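You operate a simulated robot arm through the tools that you are given. There is no shell and no other tool. Be economical: measure what you need, move in short steps, check, and stop when the job is done.

Carry out the task below with a simulated two-armed robot. There is one attempt and no reset: what you move stays moved.

## Task
Bleed the rig to zero into the drip can, then park the hose.
Fine: bleed by the relief lever and shut it again; the coupler goes in the hose holder. Set down upright: drip can.

The check looks at the end state, three seconds after you hand in, the way a careful person would. Anything else that was tipped, shoved, dropped, spilled or broken makes it a failure.

## Robot
Two 7-joint arms with two-finger parallel grippers on one trunk, on a base that drives. Base frame: it is fixed to the floor where the robot stands at the start and does not move with it; the origin is under the middle of the robot, x ahead of it, y to its left, z up. Readings come in cm, degrees, newtons and seconds.
The left shoulder is at the start at [5, 17.7, 107.9], the right one opposite. With the tool pointing down near the work surface each hand reaches from about 10 to 68 cm from the robot's upright axis, wherever it stands, measured 20 degrees to its own side. Places, roughly: hose coupler [175, 0, 75]; inlet lever [180, 0, 80]; orange gauge [180, 20, 100]; red pump knob [100, 0, 90]; relief lever [190, 0, 110]; selector lever [80, -10, 90]; spot under the vent tube [210, 20, 70]. Payload 3.43 kg a hand.
Tool frame (each hand has its own): the origin (TCP) lies between the finger pads and is the grasp point; the fingertips stand 3.4 cm ahead of it; z points along the fingers, y is the line along which they close. Largest opening 12.8 cm; finger width 2.4, thickness 1.2; the body of the gripper, 4.8 by 13 cm, starts 9.6 cm behind the TCP.
Orientation is that of the tool frame in the base frame, as a unit quaternion [x, y, z, w]. With the fingers straight down and closing along the base's y, the tool's x points along the base's -x, its y along +y and its z along -z.

## Interface
- The arms move only by the tool drive_tool. It takes "left_plan", "right_plan" or both (then of equal length, played together; a hand with none holds still); each is text: rows parted by semicolons, each of 7 numbers parted by spaces: the opening, from 0 (shut) to 1 (fully open), then the shift along the tool's x, y, z in units of 50 mm (1.0 is 50 mm), then the turn, a rotation vector about the tool's x, y, z in units of 6 degrees (1.0 is 6 degrees). In form: gripper dx dy dz ax ay az; .... A call has 1 to 10 rows; each row shifts and turns the commanded pose from where the row before left it, along the tool's axes as they then stand. A call with a number of a shift or a turn outside -1 to 1 is refused whole. Each row takes 0.2 s and may step no farther than 5 cm and 8.6 degrees from the row before; otherwise, or with a gripper value out of range, the whole call is refused. Where a pose cannot be reached the arm comes as near as it can. A force on the tool above 40 N (or 10 N above the force at the start of the call, whichever is more), or a blocked arm, ends the call early, and 0.2 s more pass. The fingers move at their own pace (about 10.8 cm/s each) and stop on an object; they squeeze with about 21 N. The grip force told is the motor's: it shows also when the fingers shut on nothing. Time passes only in rows, and 0.2 s behind the last, so rows that do not move let the fingers close. It gives the time, the measured TCP pose, the force on the tool (base axes), the opening and the grip force at its end, in the units of the frame above (readings bear some noise), with the torque about the TCP (base axes, N m) and any sound that the robot's microphone picked up, and new pictures: "views" is both (left out), scene, wrist or none (wrist: the cameras of the hands that moved).
- Cameras (640 x 400 px; columns grow to the right, rows downward): "scene" is now at [15.93, -2.28, 125.08]; the picture's right is [-0.25, -0.97, 0.00], its down [-0.48, 0.12, -0.87] and it looks along [0.84, -0.21, -0.50] (base axes); focal length 281 px, centre (320, 200). "left" rides on the left gripper at [7.6, 1.1, -16] in its tool frame; the picture's right is [-0.15, 0.99, 0.00], its down [-0.88, -0.13, -0.46] and it looks along [-0.45, -0.07, 0.89] (tool axes); focal length 234 px, centre (320, 200). "right" rides on the right gripper at [7.6, -1.1, -16] in its tool frame; the picture's right is [0.15, 0.99, 0.00], its down [-0.88, 0.13, -0.46] and it looks along [-0.45, 0.07, 0.89] (tool axes); focal length 234 px, centre (320, 200).
- raise_lower(by): slides the trunk up (or, below 0, down) by that many cm; the arms and the scene camera ride with it, the base frame stays. It gives what a move gives, with no picture.
- base_move(legs): drives the robot by 1 to 6 legs, each [ahead, turn to the left] in cm and degrees, along the robot's own axes; the way and the turn of a leg run together, so that a leg with both is an arc; at most 150 cm and 180 degrees a leg. The arms and the cameras ride along, it lands a little off, and it stops where it bumps. It gives what a move gives, and a new picture of the scene camera.
- aim_head(pan, tilt): turns the head with the scene camera to pan (to the left, within 80 degrees either way) and tilt (down, from -29 to 69), counted from straight ahead of the robot. It gives what a move gives, and a new picture of the scene camera.
- pixel_to_xyz(camera, pixels): there is no depth. For up to 12 entries [column, row, z] of the newest picture of that camera ("zoom" is the newest enlarged one), the place [x, y] in the base frame at which the ray of that pixel passes the height z, good to about 0.2 cm. No time passes.
- enlarge(camera, box): a new picture of the part [left, top, right, bottom] of that camera's present view, enlarged. No time passes.
- close_job(): hands the job in; it is judged then, once.

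Keep the steps short. Do not move on a guess: measure, check each grasp and each placing, and mend mistakes. In all there are 80 turns and 260 pictures (those below and enlarged ones count). Leave the grippers open and the arms clear of the work at the hand-in unless told otherwise, and finish with a single line.

The tools are called after "Emit:" as a command line: name --argument value ..., lists and objects as JSON in quotes. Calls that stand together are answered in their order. drive_tool: Moves the arms, as the interface text tells. Its arguments: {"type":"object","properties":{"left_plan":{"type":"string"},"right_plan":{"type":"string"},"views":{"type":"string","enum":["both","scene","wrist","none"]}},"required":[]} The other tools are called the same way: raise_lower (by) slides the trunk up or down; base_move (legs) drives the base; aim_head (pan, tilt) turns the head that bears the scene camera; pixel_to_xyz (camera, pixels) gives the place at which the rays of pixels pass given heights; enlarge (camera, box) takes an enlarged picture of a part of a camera's view; close_job () hands the job in.

At the start:

```text
t: 0.0
left_eef_pos: [42.79, 10.93, 98.29]
left_orientation: [0.0, 1.0, 0.0, 0.001]
left_wrist_force: [-0.2, -1.1, -0.5]
left_torque: [0.0, 0.01, 0.02]
left_opening: 12.8
left_gripper_force: 0.0
right_eef_pos: [33.98, -15.36, 109.17]
right_orientation: [0.0, 1.0, 0.0, 0.0]
right_wrist_force: [0.4, 0.9, -0.1]
right_torque: [-0.01, 0.01, 0.0]
right_opening: 12.79
right_gripper_force: 0.1
trunk travel left (down, up): [-25.0, 15.1]
robot x, y, heading: [0.13, -0.02, 0.3]
head pan, tilt: [-14.2, 29.9]
```

scene: 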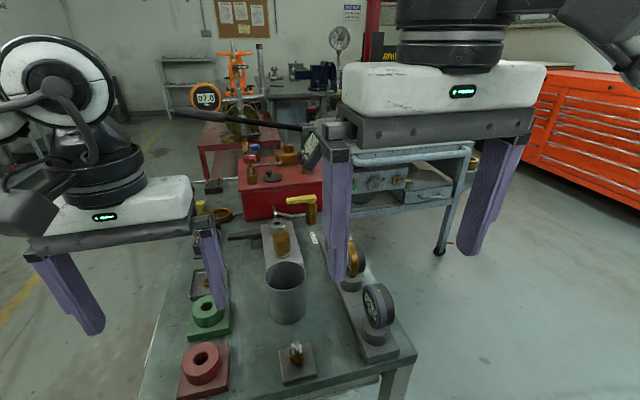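
right: 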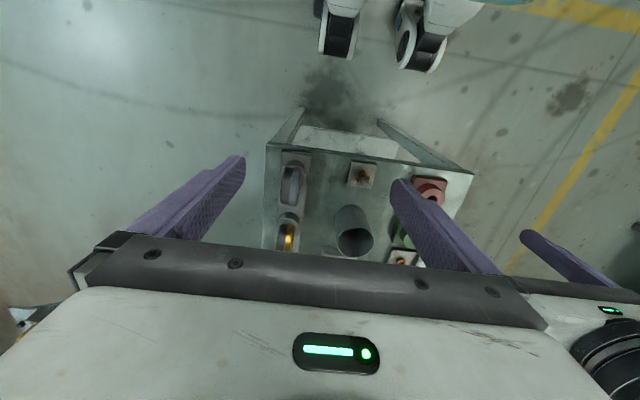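
left: 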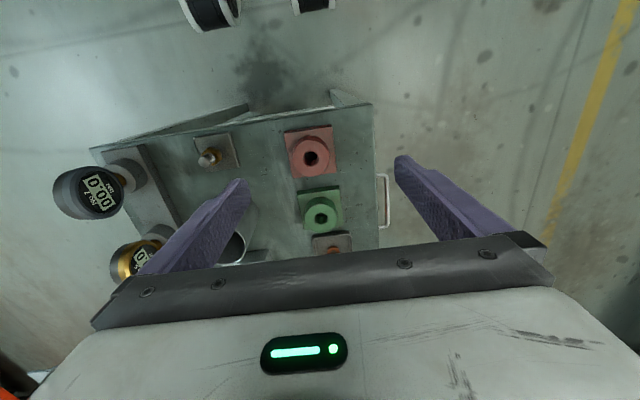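

The bench is in front of me, with the rig further back. I'll enlarge the middle of the scene to identify the parts.

Emit:
enlarge --camera "scene" --box '[160, 20, 360, 145]'

Emit:
enlarge --camera "scene" --box '[160, 120, 420, 400]'

```text
3.20 times, centred on (260, 82) of scene
```

zoom: 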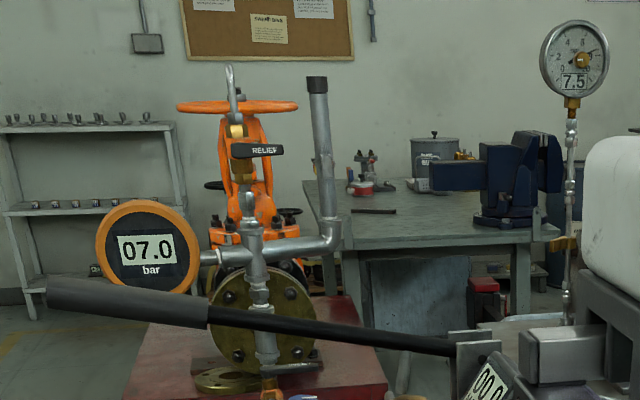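

```text
1.43 times, centred on (290, 260) of scene
```

zoom: 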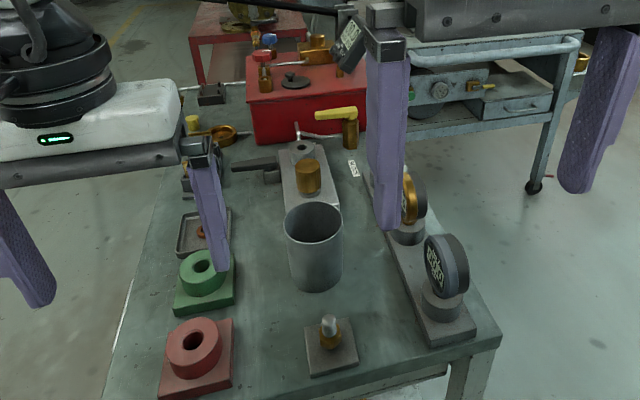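

The can-like cup is at about (287,300) and the rig sits at the back. I'll measure several points at a guessed table height, and pan the head to see the rest.

Emit:
pixel_to_xyz --camera "scene" --pixels '[[287, 320, 70], [287, 270, 85], [140, 398, 70], [415, 352, 70], [262, 215, 70], [298, 350, 75], [203, 355, 75], [208, 305, 75], [311, 188, 110], [240, 115, 70], [248, 66, 110], [205, 97, 100]]'

Emit:
aim_head --pan 0 --tilt 20

```text
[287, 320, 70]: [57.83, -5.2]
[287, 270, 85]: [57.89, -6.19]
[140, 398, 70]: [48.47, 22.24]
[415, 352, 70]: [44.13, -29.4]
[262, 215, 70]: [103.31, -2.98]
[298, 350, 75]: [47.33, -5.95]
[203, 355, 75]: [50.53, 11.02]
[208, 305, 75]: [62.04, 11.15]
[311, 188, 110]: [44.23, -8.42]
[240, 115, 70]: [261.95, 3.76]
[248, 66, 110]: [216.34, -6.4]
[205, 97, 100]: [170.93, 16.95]
```

```text
t: 0.8
left_eef_pos: [42.64, 10.93, 98.46]
left_orientation: [0.0, 1.0, 0.0, -0.001]
left_wrist_force: [1.1, -0.8, -0.6]
left_torque: [0.02, 0.0, 0.01]
left_opening: 12.79
left_gripper_force: 0.0
right_eef_pos: [33.9, -15.43, 109.18]
right_orientation: [0.0, 1.0, 0.001, 0.001]
right_wrist_force: [-0.2, -0.3, 0.4]
right_torque: [-0.01, 0.0, -0.02]
right_opening: 12.81
right_gripper_force: 0.1
trunk travel left (down, up): [-25.0, 15.1]
robot x, y, heading: [-0.1, -0.19, 0.1]
head pan, tilt: [0.0, 20.0]
```

scene: 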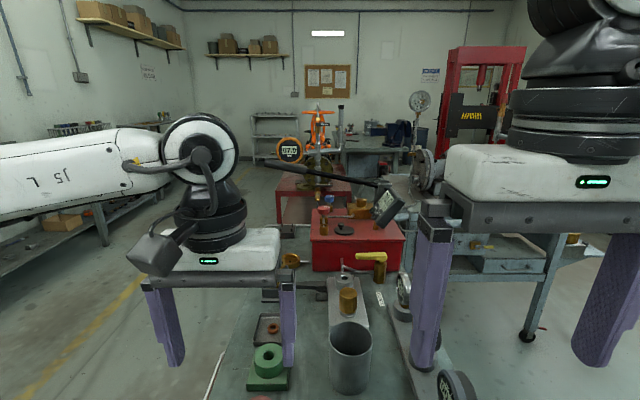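

I'll enlarge the rig area and the tabletop in this new view.

Emit:
enlarge --camera "scene" --box '[250, 85, 450, 210]'

Emit:
enlarge --camera "scene" --box '[240, 190, 480, 400]'

```text
3.20 times, centred on (350, 148) of scene
```

zoom: 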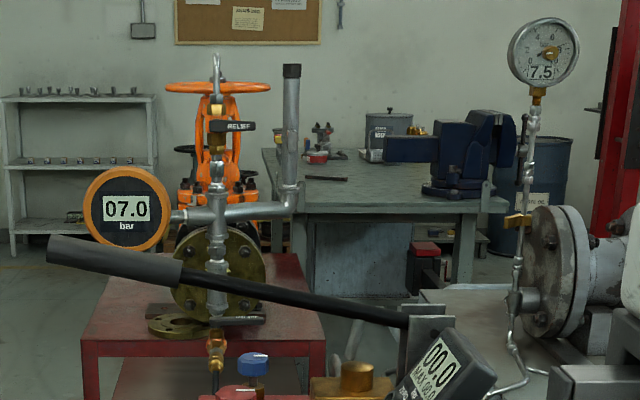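

```text
1.90 times, centred on (360, 295) of scene
```

zoom: 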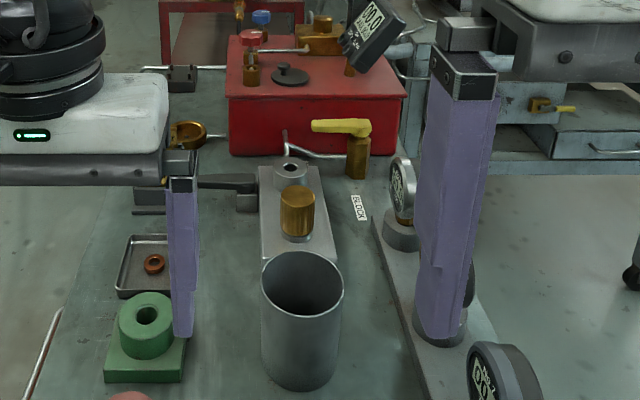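

The rig's gauge reads 07.0, and the can stands in front of me. I'll triangulate the can's rim and base using the right wrist and scene cameras.

Emit:
enlarge --camera "right" --box '[250, 130, 490, 280]'

Emit:
pixel_to_xyz --camera "right" --pixels '[[353, 217, 75], [353, 217, 85], [353, 217, 90], [357, 243, 70], [357, 243, 75], [334, 217, 85], [372, 217, 85]]'

Emit:
pixel_to_xyz --camera "scene" --pixels '[[350, 338, 75], [350, 338, 85], [350, 338, 90], [329, 338, 85], [371, 338, 85], [350, 394, 70], [350, 394, 75]]'

```text
2.67 times, centred on (370, 205) of right
```

zoom: 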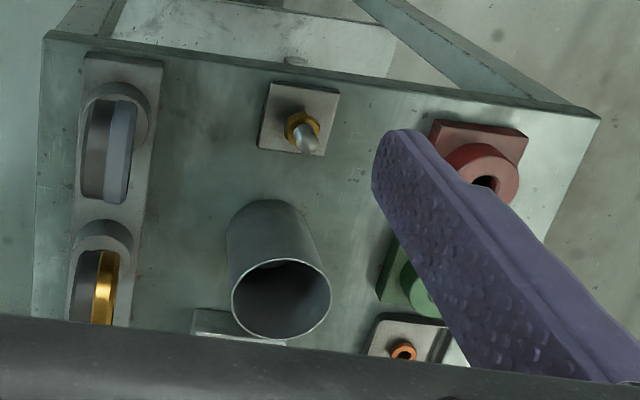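

```text
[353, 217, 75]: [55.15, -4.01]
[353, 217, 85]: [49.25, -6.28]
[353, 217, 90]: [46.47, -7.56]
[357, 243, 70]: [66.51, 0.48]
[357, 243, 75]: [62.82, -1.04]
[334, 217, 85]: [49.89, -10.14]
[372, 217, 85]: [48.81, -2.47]
```

```text
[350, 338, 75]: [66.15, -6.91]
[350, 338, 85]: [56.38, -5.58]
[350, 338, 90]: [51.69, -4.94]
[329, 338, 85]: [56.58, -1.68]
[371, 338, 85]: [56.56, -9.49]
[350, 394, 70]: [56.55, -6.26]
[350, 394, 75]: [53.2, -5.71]
```

Emit:
pixel_to_xyz --camera "right" --pixels '[[355, 242, 80], [355, 242, 83], [355, 242, 86], [362, 179, 70], [362, 179, 73], [362, 179, 76], [267, 145, 70], [267, 145, 75], [474, 174, 70], [474, 174, 75]]'

Emit:
pixel_to_xyz --camera "scene" --pixels '[[350, 338, 80], [350, 338, 83], [350, 338, 86], [265, 388, 75], [265, 388, 70]]'

Emit:
aim_head --pan 0 --tilt 50

```text
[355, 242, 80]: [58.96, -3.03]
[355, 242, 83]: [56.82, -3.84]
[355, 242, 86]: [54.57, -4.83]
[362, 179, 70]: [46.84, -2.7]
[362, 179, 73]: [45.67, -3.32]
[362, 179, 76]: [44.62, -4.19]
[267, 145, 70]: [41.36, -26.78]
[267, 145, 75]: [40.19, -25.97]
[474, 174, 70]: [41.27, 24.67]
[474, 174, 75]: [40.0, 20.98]
```

```text
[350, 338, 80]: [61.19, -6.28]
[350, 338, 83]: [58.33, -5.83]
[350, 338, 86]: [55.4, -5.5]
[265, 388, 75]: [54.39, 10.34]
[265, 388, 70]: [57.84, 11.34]
```

```text
t: 1.7
left_eef_pos: [42.67, 10.98, 98.56]
left_orientation: [0.0, 1.0, 0.0, 0.0]
left_wrist_force: [0.7, -0.5, 0.5]
left_torque: [0.0, 0.03, 0.03]
left_opening: 12.79
left_gripper_force: 0.1
right_eef_pos: [33.94, -15.29, 109.1]
right_orientation: [0.0, 1.0, 0.0, 0.001]
right_wrist_force: [-0.2, 0.4, 0.6]
right_torque: [-0.02, 0.01, 0.01]
right_opening: 12.8
right_gripper_force: 0.1
trunk travel left (down, up): [-25.0, 15.1]
robot x, y, heading: [0.05, -0.46, 0.1]
head pan, tilt: [0.0, 50.0]
```

scene: 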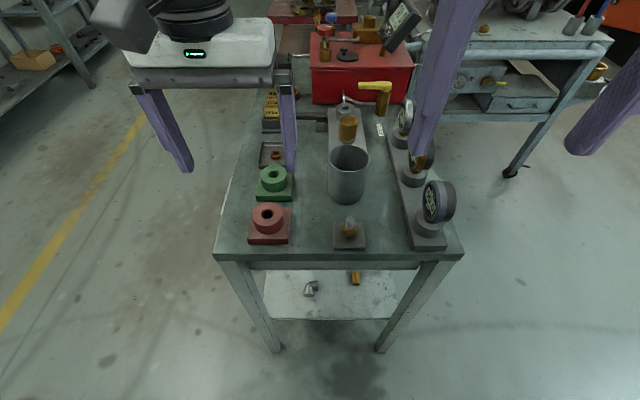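

Emit:
pixel_to_xyz --camera "scene" --pixels '[[463, 258, 65], [463, 258, 70], [463, 258, 75], [213, 256, 70], [213, 256, 75], [348, 158, 83], [348, 158, 86], [348, 200, 70], [348, 200, 73], [277, 351, 0], [380, 351, 0], [252, 135, 70]]'

Emit:
enlarge --camera "scene" --box '[210, 0, 470, 160]'

Emit:
enlarge --camera "scene" --box '[210, 120, 470, 280]'

```text
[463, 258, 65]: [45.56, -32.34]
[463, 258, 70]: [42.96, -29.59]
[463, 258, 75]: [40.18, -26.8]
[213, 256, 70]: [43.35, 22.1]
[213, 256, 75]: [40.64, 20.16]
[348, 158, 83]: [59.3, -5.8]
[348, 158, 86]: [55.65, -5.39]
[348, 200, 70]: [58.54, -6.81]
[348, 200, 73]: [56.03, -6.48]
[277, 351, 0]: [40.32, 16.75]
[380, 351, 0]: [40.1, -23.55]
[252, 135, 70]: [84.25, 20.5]
```

```text
2.46 times, centred on (340, 80) of scene
```

zoom: 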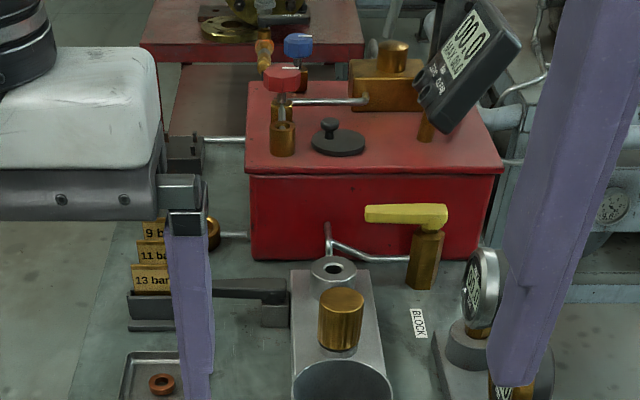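

```text
2.46 times, centred on (340, 200) of scene
```

zoom: 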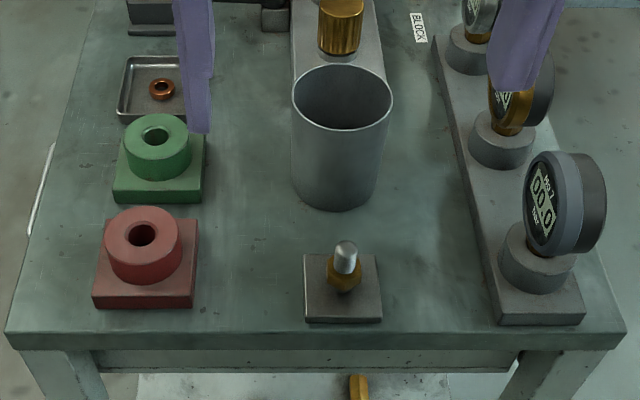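

The tabletop is at about z=75, and the can is about 8 cm wide, centred near (56.5,-5) with its rim near z=85. Before choosing a hand I'll look level at the rig and to the left for a driving route.

Emit:
aim_head --pan 35 --tilt 25

Emit:
aim_head --pan -45 --tilt 25

```text
t: 2.7
left_eef_pos: [42.7, 10.92, 98.37]
left_orientation: [-0.001, 1.0, 0.0, -0.001]
left_wrist_force: [-0.2, -0.3, 0.4]
left_torque: [0.05, 0.0, -0.02]
left_opening: 12.8
left_gripper_force: 0.1
right_eef_pos: [34.05, -15.38, 109.18]
right_orientation: [0.0, 1.0, 0.0, 0.0]
right_wrist_force: [0.0, 0.2, -0.6]
right_torque: [0.01, 0.04, 0.01]
right_opening: 12.78
right_gripper_force: 0.1
trunk travel left (down, up): [-25.0, 15.1]
robot x, y, heading: [-0.17, 0.28, 0.1]
head pan, tilt: [35.0, 25.0]
```

scene: 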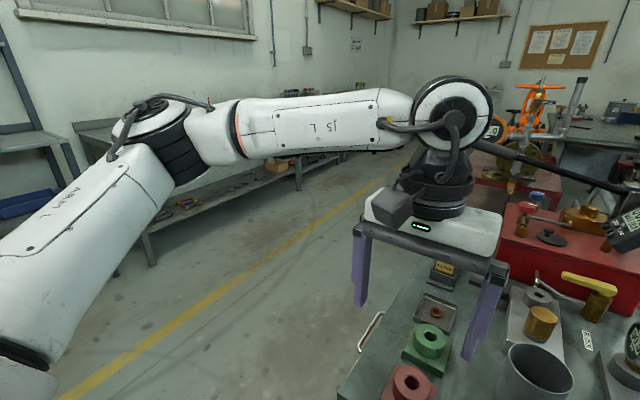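

```text
t: 4.3
left_eef_pos: [42.65, 10.87, 98.39]
left_orientation: [0.0, 1.0, 0.0, 0.0]
left_wrist_force: [-0.2, -0.1, 0.0]
left_torque: [0.01, 0.0, 0.01]
left_opening: 12.81
left_gripper_force: 0.1
right_eef_pos: [33.88, -15.35, 109.21]
right_orientation: [0.0, 1.0, 0.0, -0.001]
right_wrist_force: [0.0, 0.0, 0.4]
right_torque: [-0.03, -0.01, -0.03]
right_opening: 12.78
right_gripper_force: 0.1
trunk travel left (down, up): [-25.0, 15.1]
robot x, y, heading: [-0.22, 0.29, -0.3]
head pan, tilt: [-45.0, 25.0]
```

scene: 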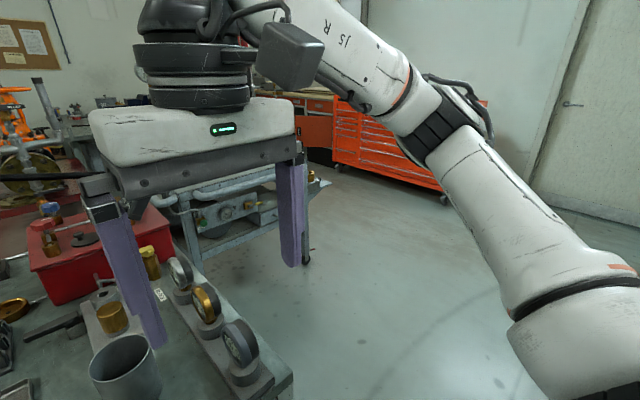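

The left aisle is wide and free. I'll tilt the left hand 60° forward, which leaves room later under the vent tube, and move the right hand aside.

Emit:
drive_tool --left_plan "1 0 0 0 0 -1 0;1 0 0 0 0 -1 0;1 0 0 0 0 -1 0;1 0 0 0 0 -1 0;1 0 0 0 0 -1 0;1 0 0 0 0 -1 0;1 0 0 0 0 -1 0;1 0 0 0 0 -1 0;1 0 0 0 0 -1 0;1 0 0 0 0 -1 0" --right_plan "1 0 -0.4 0 0 0 0;1 0 -0.4 0 0 0 0;1 0 -0.4 0 0 0 0;1 0 -0.4 0 0 0 0;1 0 -0.4 0 0 0 0;1 0 -0.4 0 0 0 0;1 0 -0.4 0 0 0 0;1 0 -0.4 0 0 0 0;1 0 0 0 0 0 0;1 0 0 0 0 0 0" --views "wrist"

Emit:
aim_head --pan 0 --tilt 45

```text
t: 6.5
left_eef_pos: [43.37, 10.41, 98.45]
left_orientation: [0.0, 0.865, 0.0, 0.501]
left_wrist_force: [0.1, 1.0, 0.4]
left_torque: [-0.02, 0.02, 0.0]
left_opening: 12.81
left_gripper_force: 0.1
left hand out of reach, approached as far as the arm can: row 10
right_eef_pos: [33.94, -31.36, 109.04]
right_orientation: [-0.001, 1.0, 0.0, 0.0]
right_wrist_force: [-0.1, -0.4, 0.8]
right_torque: [0.03, -0.02, -0.03]
right_opening: 12.8
right_gripper_force: 0.1
trunk travel left (down, up): [-25.0, 15.1]
robot x, y, heading: [0.18, -0.04, 0.2]
head pan, tilt: [-45.0, 25.0]
```

right: 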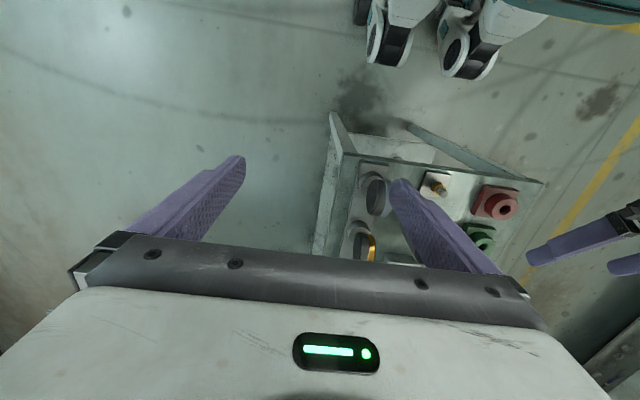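
left: 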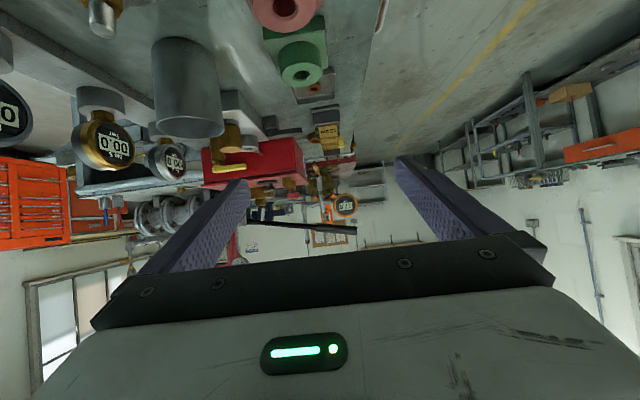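

```text
t: 7.6
left_eef_pos: [43.3, 10.4, 98.64]
left_orientation: [-0.001, 0.866, 0.0, 0.5]
left_wrist_force: [-0.2, -1.2, -0.6]
left_torque: [0.0, 0.01, 0.0]
left_opening: 12.82
left_gripper_force: 0.0
right_eef_pos: [34.05, -31.36, 109.17]
right_orientation: [0.0, 1.0, 0.0, 0.0]
right_wrist_force: [0.8, 0.5, -0.1]
right_torque: [0.01, 0.0, -0.01]
right_opening: 12.81
right_gripper_force: 0.2
trunk travel left (down, up): [-25.0, 15.1]
robot x, y, heading: [0.29, -0.24, -0.0]
head pan, tilt: [0.0, 45.0]
```

scene: 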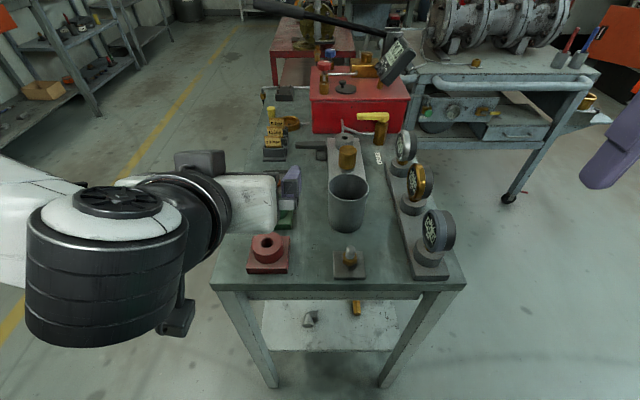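

The hand is tilted. The can's rim centre is at scene (349,182) and the rim is near left-camera (190,127). I'll measure again.

Emit:
pixel_to_xyz --camera "scene" --pixels '[[349, 182, 84], [349, 182, 86], [349, 182, 88], [328, 182, 86], [370, 182, 86], [349, 232, 75], [348, 271, 75], [413, 275, 75]]'

Emit:
pixel_to_xyz --camera "left" --pixels '[[190, 127, 84], [190, 127, 86], [190, 127, 88], [184, 38, 75]]'

Emit:
enlarge --camera "left" --box '[120, 0, 360, 150]'

```text
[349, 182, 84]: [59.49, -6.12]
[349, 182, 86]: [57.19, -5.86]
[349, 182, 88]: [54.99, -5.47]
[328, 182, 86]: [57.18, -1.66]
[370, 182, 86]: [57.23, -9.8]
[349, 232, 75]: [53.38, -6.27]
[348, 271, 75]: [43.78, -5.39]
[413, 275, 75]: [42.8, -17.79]
```

```text
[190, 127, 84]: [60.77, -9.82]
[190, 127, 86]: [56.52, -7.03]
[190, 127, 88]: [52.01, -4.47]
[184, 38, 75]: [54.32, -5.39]
```

```text
2.67 times, centred on (240, 75) of left
```

zoom: 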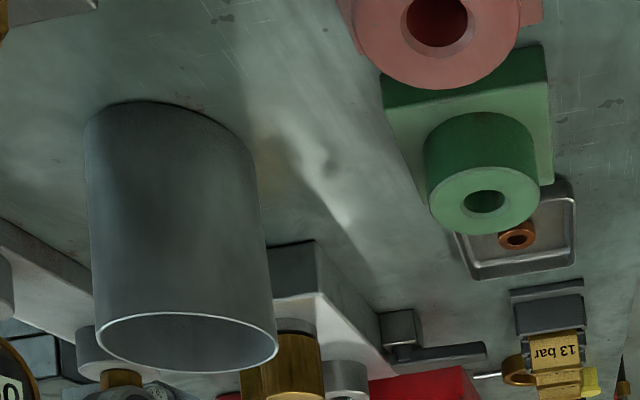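

The can stands at about (57.4,-6.0) with z from 75 to 86. I'll bring the left hand over it at z≈98.

Emit:
drive_tool --left_plan "1 0 -0.82 0 0 0 0;1 0 -0.82 0 0 0 0;1 0 -0.82 0 0 0 0;1 0 -0.82 0 0 0 0;1 -0.47 0 0.814 0 0 0;1 -0.47 0 0.814 0 0 0;1 -0.47 0 0.814 0 0 0;1 0 0 0 0 0 0"

```text
t: 9.4
left_eef_pos: [57.41, -5.96, 98.84]
left_orientation: [0.0, 0.866, 0.0, 0.5]
left_wrist_force: [0.1, 0.1, 0.4]
left_torque: [-0.01, 0.02, 0.03]
left_opening: 12.8
left_gripper_force: 0.0
right_eef_pos: [34.07, -31.38, 109.09]
right_orientation: [0.001, 1.0, 0.0, 0.0]
right_wrist_force: [0.5, 0.5, -0.6]
right_torque: [-0.01, -0.01, 0.0]
right_opening: 12.8
right_gripper_force: 0.1
trunk travel left (down, up): [-25.0, 15.1]
robot x, y, heading: [0.15, -0.08, -0.1]
head pan, tilt: [0.0, 45.0]
```

scene: 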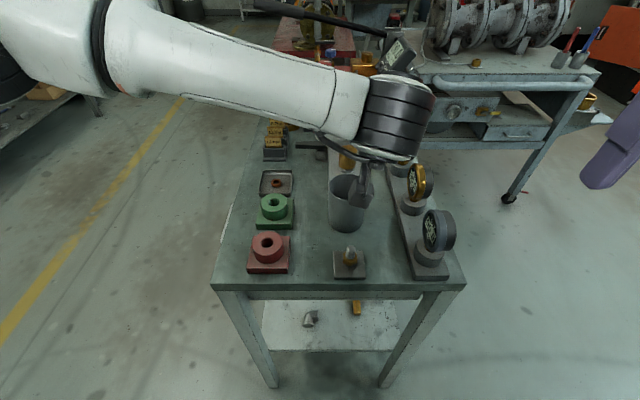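
left: 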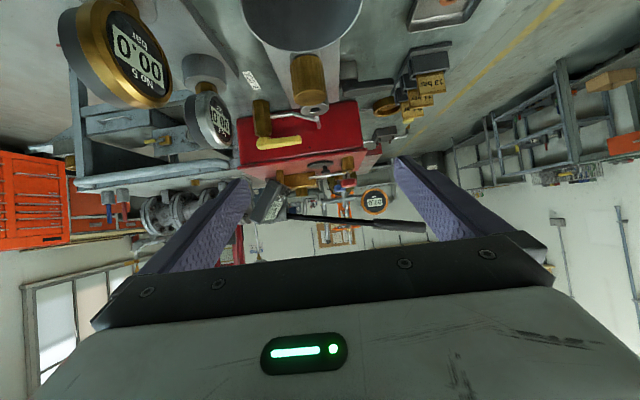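

Aligned over the can. I'll descend to z≈80.5 with the fingers open.

Emit:
drive_tool --left_plan "1 0.53 0 0.305 0 0 0;1 0.53 0 0.305 0 0 0;1 0.53 0 0.305 0 0 0;1 0.53 0 0.305 0 0 0;1 0.53 0 0.305 0 0 0;1 0.53 0 0.305 0 0 0;1 0 0 0 0 0 0"

```text
t: 11.0
left_eef_pos: [57.4, -6.13, 80.6]
left_orientation: [-0.001, 0.863, 0.0, 0.506]
left_wrist_force: [-8.4, 2.1, 21.9]
left_torque: [0.91, -0.3, 0.23]
left_opening: 12.79
left_gripper_force: 0.1
right_eef_pos: [33.79, -31.28, 109.08]
right_orientation: [0.0, 1.0, 0.0, 0.001]
right_wrist_force: [0.4, -0.5, -0.2]
right_torque: [-0.01, 0.0, -0.02]
right_opening: 12.77
right_gripper_force: 0.0
trunk travel left (down, up): [-25.0, 15.1]
robot x, y, heading: [0.2, 0.02, -0.0]
head pan, tilt: [0.0, 45.0]
```

scene: 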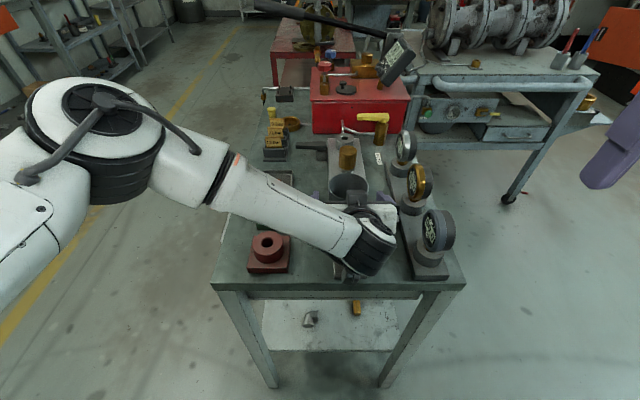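
left: 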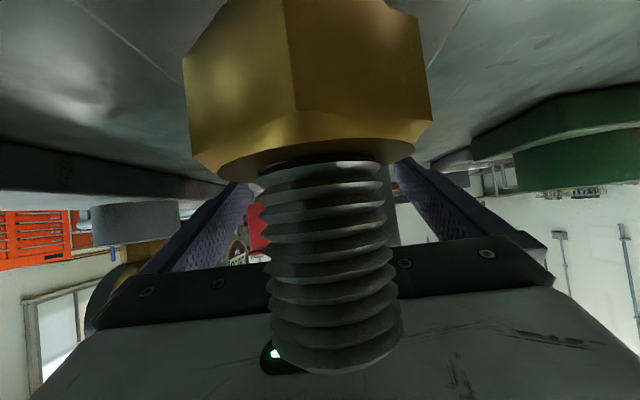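

The hand is pressing 22 N on the threaded fitting in front of the can. I'll raise it 2.5 cm straight away.

Emit:
drive_tool --left_plan "1 -0.433 0 -0.25 0 0 0;1 0 0 0 0 0 0"

```text
t: 11.6
left_eef_pos: [57.39, -6.12, 82.5]
left_orientation: [0.0, 0.866, -0.001, 0.499]
left_wrist_force: [-0.3, -0.9, 0.4]
left_torque: [-0.05, -0.01, 0.03]
left_opening: 12.8
left_gripper_force: 0.1
right_eef_pos: [34.1, -31.46, 109.08]
right_orientation: [0.0, 1.0, 0.0, 0.0]
right_wrist_force: [-0.2, -0.1, 0.2]
right_torque: [0.0, 0.02, 0.0]
right_opening: 12.79
right_gripper_force: 0.0
trunk travel left (down, up): [-25.0, 15.1]
robot x, y, heading: [0.4, -0.24, 0.0]
head pan, tilt: [0.0, 45.0]
```

scene: 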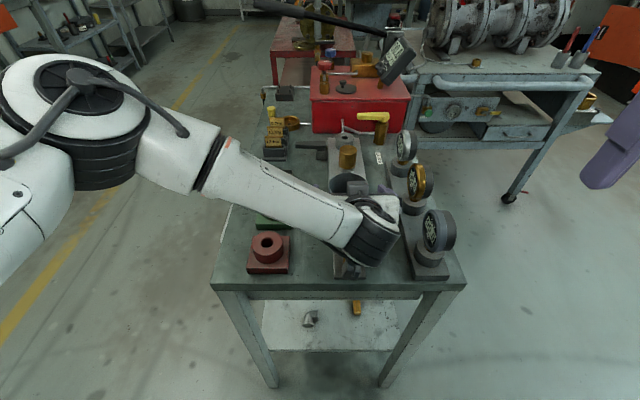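
left: 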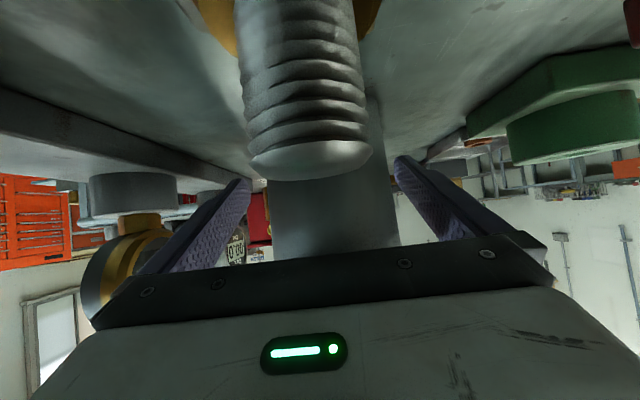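

Free of contact at z=82.5 and the can is centred between the fingers. I'll close gently.

Emit:
drive_tool --left_plan "0.7 0 0 0 0 0 0;0.55 0 0 0 0 0 0;0.45 0 0 0 0 0 0;0.45 0 0 0 0 0 0" --views "wrist"

```text
t: 12.6
left_eef_pos: [57.3, -6.14, 82.62]
left_orientation: [0.0, 0.866, 0.0, 0.5]
left_wrist_force: [-0.4, 0.0, 0.0]
left_torque: [-0.01, -0.01, 0.02]
left_opening: 7.17
left_gripper_force: 20.1
right_eef_pos: [34.09, -31.41, 109.13]
right_orientation: [-0.001, 1.0, 0.0, 0.0]
right_wrist_force: [-0.2, 0.1, -0.5]
right_torque: [0.03, 0.02, 0.02]
right_opening: 12.8
right_gripper_force: 0.1
trunk travel left (down, up): [-25.0, 15.1]
robot x, y, heading: [0.18, -0.03, 0.2]
head pan, tilt: [0.0, 45.0]
```

left: 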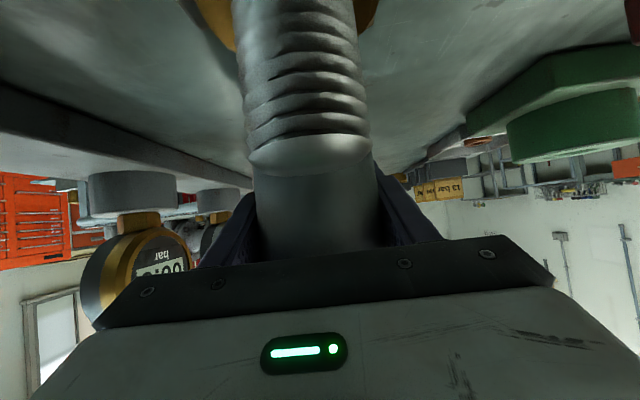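

Gripped at 7.17 cm with 20 N. I'll lift 20 cm to clear the bench items and check.

Emit:
drive_tool --left_plan "0.45 -0.26 0 -0.15 0 0 0;0.45 -0.52 0 -0.3 0 0 0;0.45 -0.52 0 -0.3 0 0 0;0.45 0 0 0 0 0 0"

```text
t: 13.6
left_eef_pos: [57.28, -6.12, 90.33]
left_orientation: [0.0, 0.866, 0.0, 0.5]
left_wrist_force: [-1.0, -0.4, -1.0]
left_torque: [0.01, -0.02, -0.01]
left_opening: 7.14
left_gripper_force: 20.9
right_eef_pos: [34.05, -31.26, 109.07]
right_orientation: [0.001, 1.0, 0.001, 0.0]
right_wrist_force: [0.6, 0.2, -0.5]
right_torque: [0.01, 0.03, -0.03]
right_opening: 12.79
right_gripper_force: 0.1
trunk travel left (down, up): [-25.0, 15.1]
robot x, y, heading: [0.5, 0.03, 0.1]
head pan, tilt: [0.0, 45.0]
```

scene: 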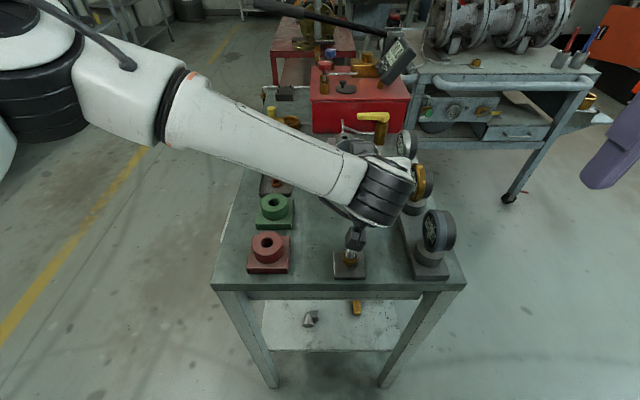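
left: 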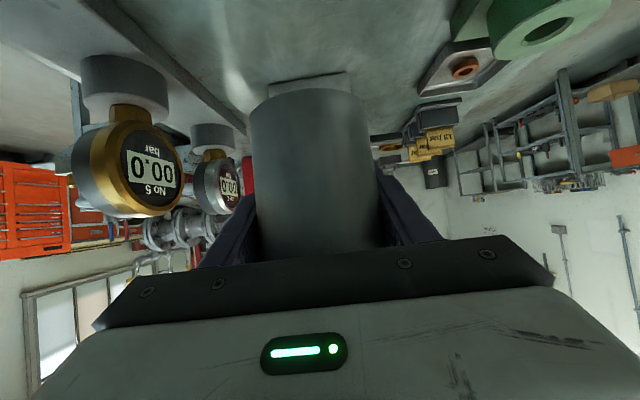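

The can is up and level. I'll lift it clear and tuck it in for driving.

Emit:
drive_tool --left_plan "0.45 -0.78 0 -0.45 0 0 0;0.45 -0.78 0 -0.45 0 0 0;0.45 -0.78 0 -0.45 0 0 0;0.45 -0.78 0 -0.45 0 0 0;0.45 0.4 0.5 -0.69 0 0 0;0.45 0.4 0.5 -0.69 0 0 0;0.45 0.4 0.5 -0.69 0 0 0;0.45 0 0.8 0 0 0 0;0.45 0 0.8 0 0 0 0;0.45 0 0 0 0 0 0" --views "scene"

Emit:
base_move --legs '[[-20, 0], [0, 90], [65, 0], [0, -90]]'

```text
t: 15.8
left_eef_pos: [45.43, 9.3, 108.06]
left_orientation: [0.001, 0.866, 0.0, 0.5]
left_wrist_force: [-0.5, -0.2, -1.3]
left_torque: [-0.01, -0.05, -0.02]
left_opening: 7.13
left_gripper_force: 21.3
right_eef_pos: [34.04, -31.45, 109.02]
right_orientation: [-0.001, 1.0, -0.001, 0.0]
right_wrist_force: [-0.4, 0.5, 0.8]
right_torque: [-0.01, 0.0, 0.03]
right_opening: 12.79
right_gripper_force: 0.0
trunk travel left (down, up): [-25.0, 15.1]
robot x, y, heading: [0.13, 0.06, 0.1]
head pan, tilt: [0.0, 45.0]
```

scene: 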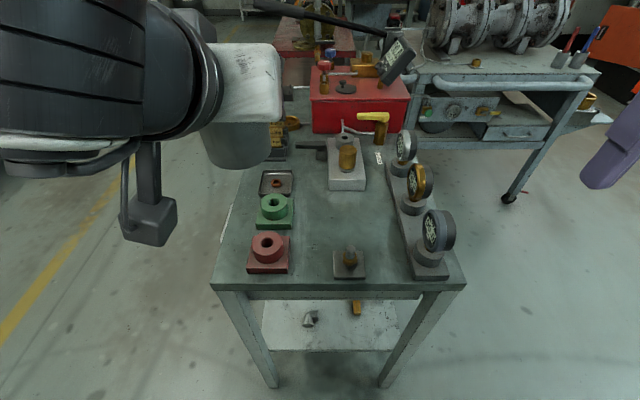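

```text
t: 28.3
left_eef_pos: [22.67, 77.94, 108.2]
left_orientation: [-0.025, 0.865, 0.014, 0.5]
left_wrist_force: [0.7, -0.2, -1.0]
left_torque: [0.02, -0.03, 0.04]
left_opening: 7.15
left_gripper_force: 21.1
right_eef_pos: [13.47, 36.76, 109.01]
right_orientation: [-0.028, 1.0, 0.0, 0.0]
right_wrist_force: [0.5, 0.3, 0.0]
right_torque: [0.0, -0.01, -0.01]
right_opening: 12.8
right_gripper_force: 0.0
trunk travel left (down, up): [-25.0, 15.1]
robot x, y, heading: [-22.16, 66.41, 3.1]
head pan, tilt: [0.0, 45.0]
```

scene: 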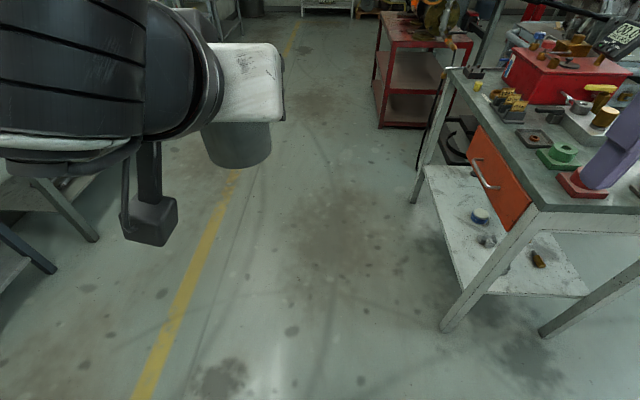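

The aisle is free. I'll straighten the heading, drive 110 cm ahead and look toward the rig.

Emit:
base_move --legs '[[0, -2], [110, -1]]'

Emit:
aim_head --pan -40 --tilt 25

```text
t: 34.3
left_eef_pos: [133.56, 75.02, 108.13]
left_orientation: [0.006, 0.866, -0.004, 0.5]
left_wrist_force: [-0.6, 0.5, -1.4]
left_torque: [-0.03, -0.04, 0.01]
left_opening: 7.14
left_gripper_force: 20.9
right_eef_pos: [121.45, 34.63, 109.21]
right_orientation: [0.008, 1.0, 0.0, 0.0]
right_wrist_force: [0.0, 0.5, -0.2]
right_torque: [-0.02, 0.02, 0.0]
right_opening: 12.77
right_gripper_force: 0.1
trunk travel left (down, up): [-25.0, 15.1]
robot x, y, heading: [87.99, 66.09, -0.8]
head pan, tilt: [0.0, 45.0]
```

scene: 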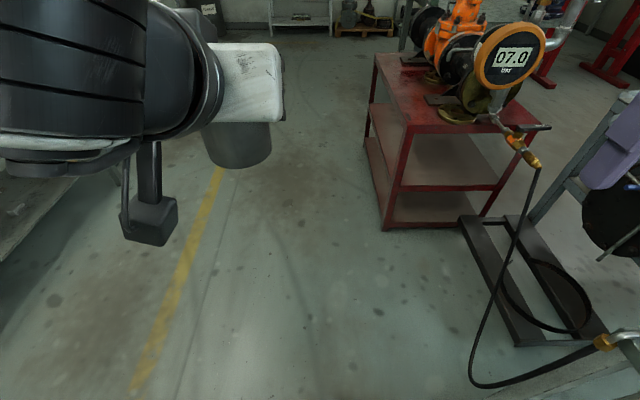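

```text
t: 35.4
left_eef_pos: [133.37, 75.01, 108.12]
left_orientation: [0.006, 0.866, -0.004, 0.5]
left_wrist_force: [-0.6, 1.1, -1.2]
left_torque: [0.02, -0.03, 0.01]
left_opening: 7.16
left_gripper_force: 20.6
right_eef_pos: [121.47, 34.63, 109.05]
right_orientation: [0.008, 1.0, 0.0, 0.0]
right_wrist_force: [-0.4, 0.7, 0.1]
right_torque: [-0.01, 0.03, -0.01]
right_opening: 12.79
right_gripper_force: 0.0
trunk travel left (down, up): [-25.0, 15.1]
robot x, y, heading: [88.2, 66.55, -0.6]
head pan, tilt: [-40.0, 25.0]
```

scene: 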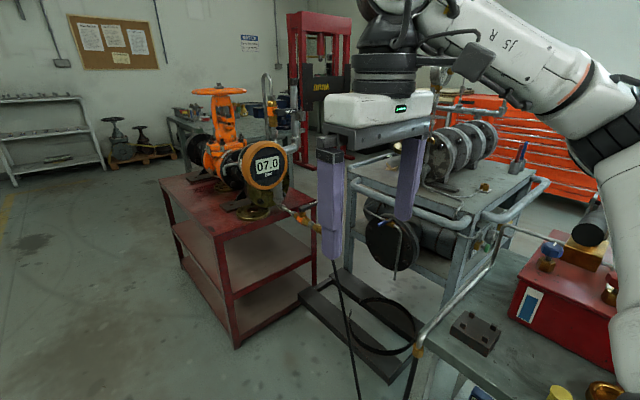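

The rig bench is visible, with the hose hanging to the floor and a stand-like frame beside it. I'll enlarge these.

Emit:
enlarge --camera "scene" --box '[160, 60, 340, 240]'

Emit:
enlarge --camera "scene" --box '[290, 180, 530, 400]'

```text
2.22 times, centred on (250, 150) of scene
```

zoom: 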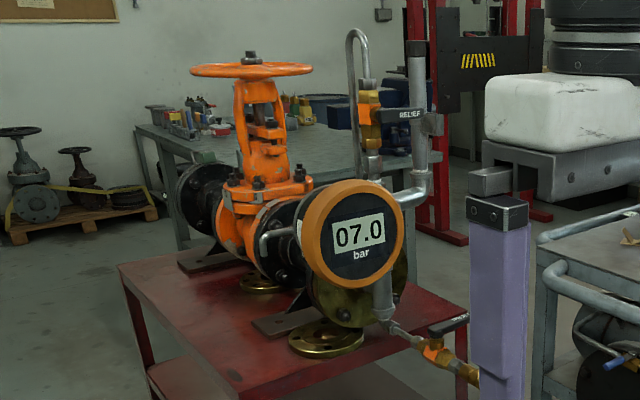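

```text
1.82 times, centred on (410, 290) of scene
```

zoom: 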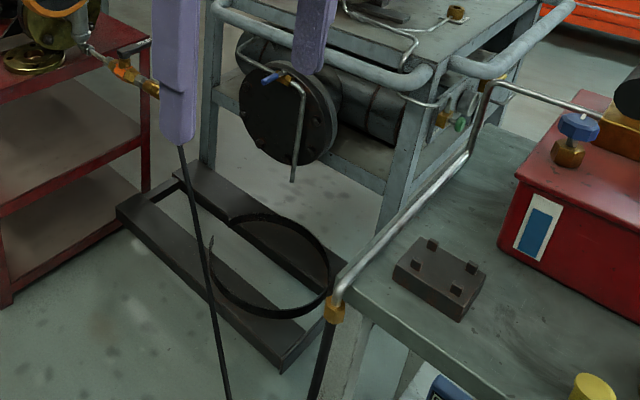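

Emit:
pixel_to_xyz --camera "scene" --pixels '[[221, 236, 70], [163, 178, 70], [312, 200, 70], [237, 346, 0], [180, 265, 0], [221, 236, 60], [297, 297, 2], [387, 383, 2], [418, 350, 75]]'

Emit:
aim_head --pan -65 --tilt 35

```text
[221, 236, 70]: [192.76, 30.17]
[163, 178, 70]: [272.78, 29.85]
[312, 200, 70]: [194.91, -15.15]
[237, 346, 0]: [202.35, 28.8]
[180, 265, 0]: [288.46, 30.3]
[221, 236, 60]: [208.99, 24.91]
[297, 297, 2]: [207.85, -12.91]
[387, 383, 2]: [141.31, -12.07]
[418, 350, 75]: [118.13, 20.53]
```

```text
t: 36.3
left_eef_pos: [133.52, 75.08, 108.1]
left_orientation: [0.006, 0.866, -0.004, 0.501]
left_wrist_force: [0.1, 1.0, -2.0]
left_torque: [0.0, -0.05, 0.01]
left_opening: 7.1
left_gripper_force: 20.9
right_eef_pos: [121.49, 34.69, 109.06]
right_orientation: [0.007, 1.0, 0.001, 0.0]
right_wrist_force: [0.5, 1.3, -0.1]
right_torque: [-0.01, 0.0, -0.02]
right_opening: 12.79
right_gripper_force: 0.0
trunk travel left (down, up): [-25.0, 15.1]
robot x, y, heading: [87.93, 66.34, -1.0]
head pan, tilt: [-65.0, 35.0]
```

scene: 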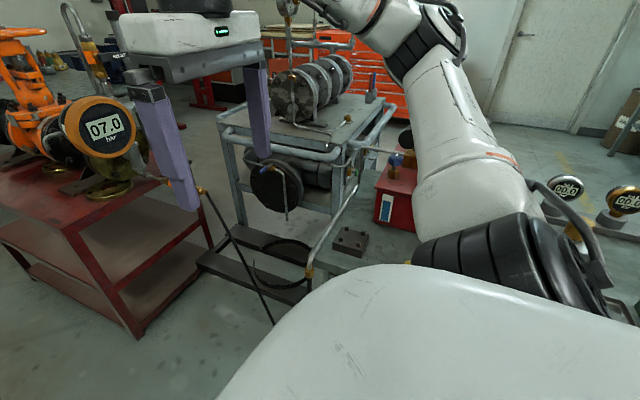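

Emit:
pixel_to_xyz --camera "scene" --pixels '[[272, 322, 0], [240, 255, 40], [203, 190, 75], [308, 272, 70], [255, 260, 1], [137, 338, 0], [75, 228, 66], [75, 228, 70], [265, 195, 40]]'

Emit:
enlarge --camera "scene" --box '[180, 150, 380, 330]'

Emit:
enlarge --camera "scene" --box '[0, 0, 220, 220]'

```text
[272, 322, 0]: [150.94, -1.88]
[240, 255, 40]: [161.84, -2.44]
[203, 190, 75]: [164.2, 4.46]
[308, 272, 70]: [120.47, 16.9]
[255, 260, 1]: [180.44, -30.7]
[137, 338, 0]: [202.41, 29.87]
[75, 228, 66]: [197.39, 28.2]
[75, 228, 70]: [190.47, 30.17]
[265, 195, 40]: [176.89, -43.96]
```

```text
2.22 times, centred on (280, 240) of scene
```

zoom: 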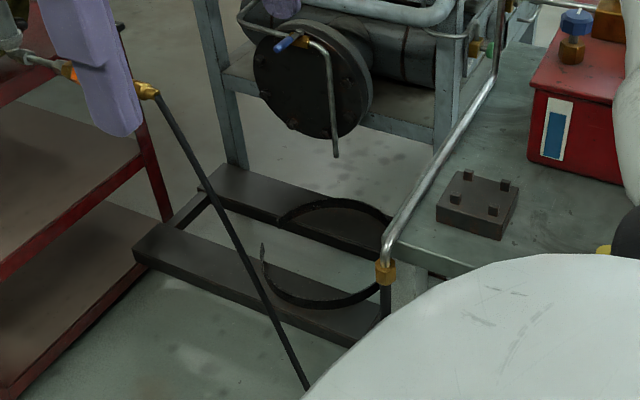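

```text
1.82 times, centred on (110, 110) of scene
```

zoom: 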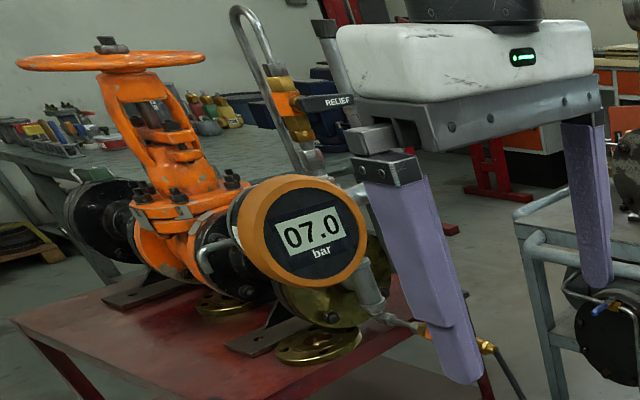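

The bench's front edge is at x≈198, its left edge at y≈30 and its top at z≈66. The hose runs through y≈-5…20. I'll drive 52 cm ahead, turn 40° right and survey the rig from there.

Emit:
base_move --legs '[[52, 0], [0, -40]]'

Emit:
aim_head --pan 0 --tilt 25

```text
t: 41.2
left_eef_pos: [181.05, 43.38, 108.21]
left_orientation: [0.297, 0.814, -0.172, 0.469]
left_wrist_force: [0.0, -0.6, -1.8]
left_torque: [-0.05, -0.03, 0.03]
left_opening: 7.12
left_gripper_force: 21.1
right_eef_pos: [146.15, 19.96, 109.01]
right_orientation: [0.343, 0.939, 0.0, 0.001]
right_wrist_force: [0.8, 1.1, 0.0]
right_torque: [0.01, 0.01, 0.0]
right_opening: 12.82
right_gripper_force: 0.0
trunk travel left (down, up): [-25.0, 15.1]
robot x, y, heading: [140.75, 65.89, -40.2]
head pan, tilt: [-65.0, 35.0]
```

scene: 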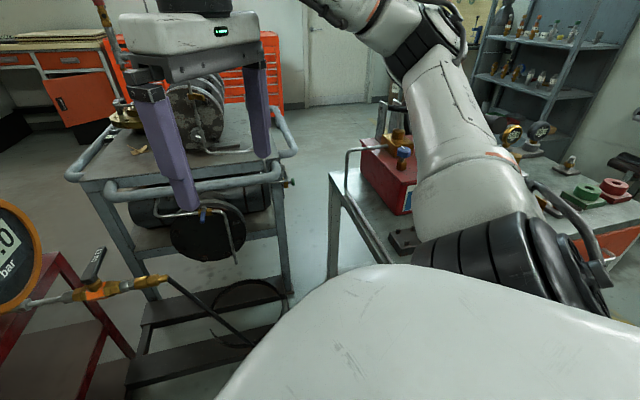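

```text
t: 42.5
left_eef_pos: [181.04, 43.51, 108.21]
left_orientation: [0.297, 0.813, -0.171, 0.47]
left_wrist_force: [0.0, 0.3, -0.9]
left_torque: [-0.03, -0.01, -0.02]
left_opening: 7.13
left_gripper_force: 20.8
right_eef_pos: [146.08, 19.93, 109.11]
right_orientation: [0.344, 0.939, 0.0, 0.0]
right_wrist_force: [0.3, 0.0, 0.0]
right_torque: [-0.01, -0.02, -0.05]
right_opening: 12.8
right_gripper_force: 0.1
trunk travel left (down, up): [-25.0, 15.1]
robot x, y, heading: [140.22, 65.91, -40.0]
head pan, tilt: [0.0, 25.0]
```

scene: 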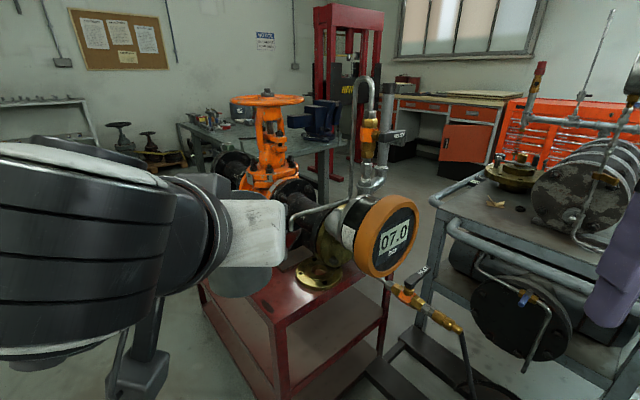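

Emit:
enlarge --camera "scene" --box '[270, 60, 450, 210]'

Emit:
enlarge --camera "scene" --box '[270, 180, 490, 380]'

Emit:
enlarge --camera "scene" --box '[430, 0, 640, 380]'

```text
2.67 times, centred on (360, 135) of scene
```

zoom: 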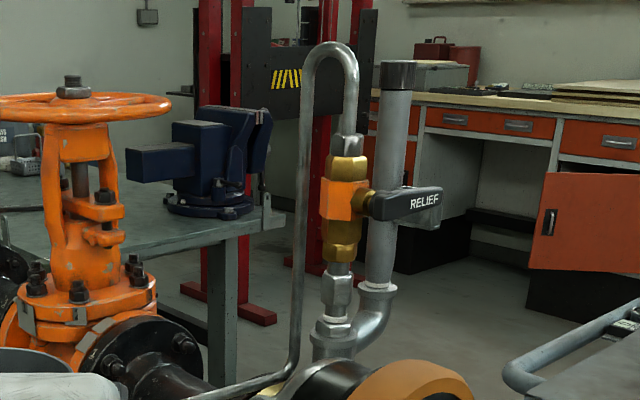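

```text
2.00 times, centred on (380, 280) of scene
```

zoom: 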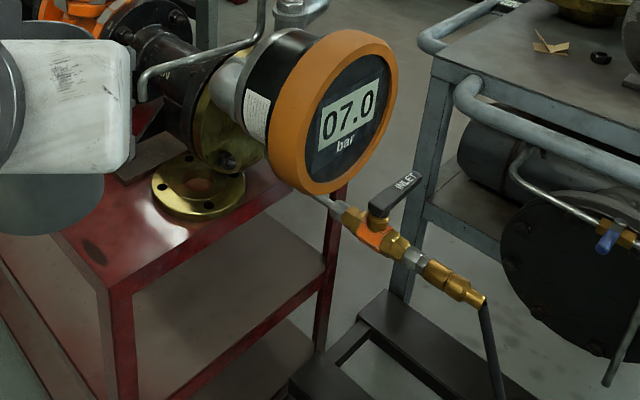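

```text
1.05 times, centred on (535, 190) of scene (not enlarged: the box is as wide or as high as the picture)
```

zoom: 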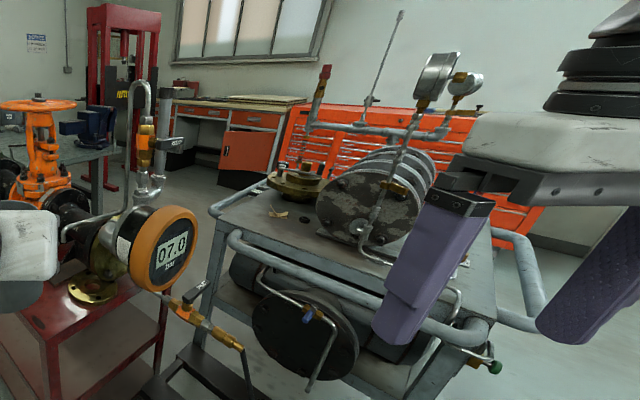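

Emit:
pixel_to_xyz --camera "scene" --pixels '[[291, 230, 80], [291, 230, 85], [291, 230, 90], [266, 305, 66], [266, 305, 70], [290, 232, 95], [330, 363, 0], [282, 325, 66], [282, 325, 70], [384, 92, 118]]'

Emit:
enlarge --camera "scene" --box '[350, 70, 430, 120]'

Emit:
enlarge --camera "scene" --box '[380, 260, 480, 340]'

Emit:
aim_head --pan -55 --tilt 45

```text
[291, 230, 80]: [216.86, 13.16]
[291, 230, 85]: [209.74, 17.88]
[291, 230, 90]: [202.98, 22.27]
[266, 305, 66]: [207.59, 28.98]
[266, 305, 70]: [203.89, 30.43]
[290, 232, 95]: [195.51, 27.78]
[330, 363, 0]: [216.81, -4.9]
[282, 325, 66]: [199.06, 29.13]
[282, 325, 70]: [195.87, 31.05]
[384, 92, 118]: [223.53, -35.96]
```

```text
8.00 times, centred on (390, 95) of scene
```

zoom: 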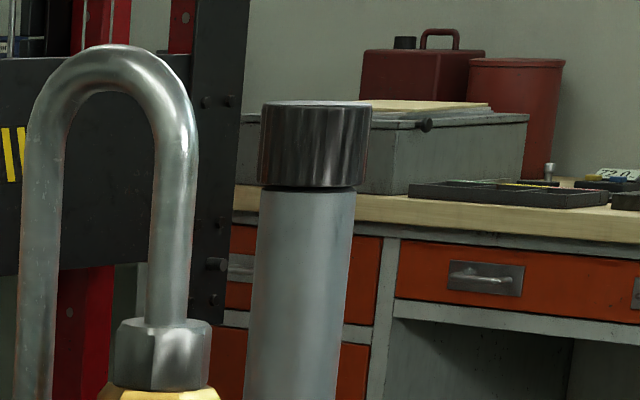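

```text
5.00 times, centred on (430, 300) of scene
```

zoom: 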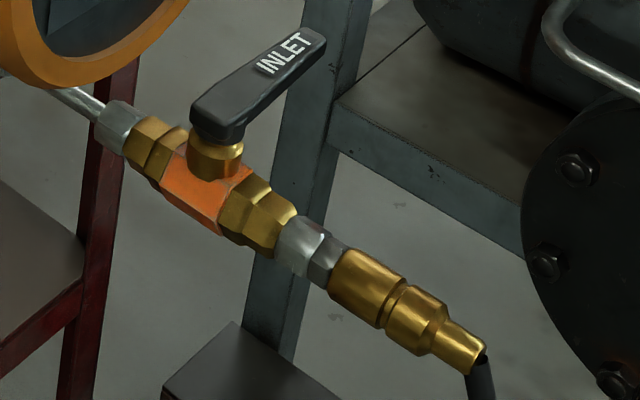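

```text
t: 43.8
left_eef_pos: [180.94, 43.61, 107.99]
left_orientation: [0.298, 0.813, -0.173, 0.47]
left_wrist_force: [-0.6, -0.1, -2.5]
left_torque: [-0.01, -0.04, 0.02]
left_opening: 7.14
left_gripper_force: 21.2
right_eef_pos: [146.21, 19.92, 109.0]
right_orientation: [0.344, 0.939, 0.0, 0.0]
right_wrist_force: [0.8, 0.5, -0.4]
right_torque: [-0.03, -0.04, 0.01]
right_opening: 12.81
right_gripper_force: 0.0
trunk travel left (down, up): [-25.0, 15.1]
robot x, y, heading: [140.2, 65.81, -40.0]
head pan, tilt: [-55.0, 45.0]
```

scene: 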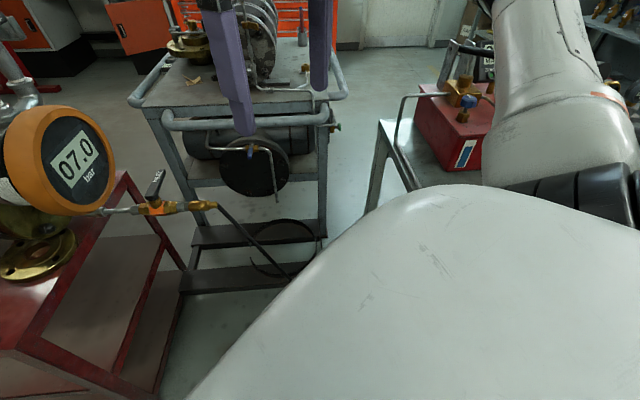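

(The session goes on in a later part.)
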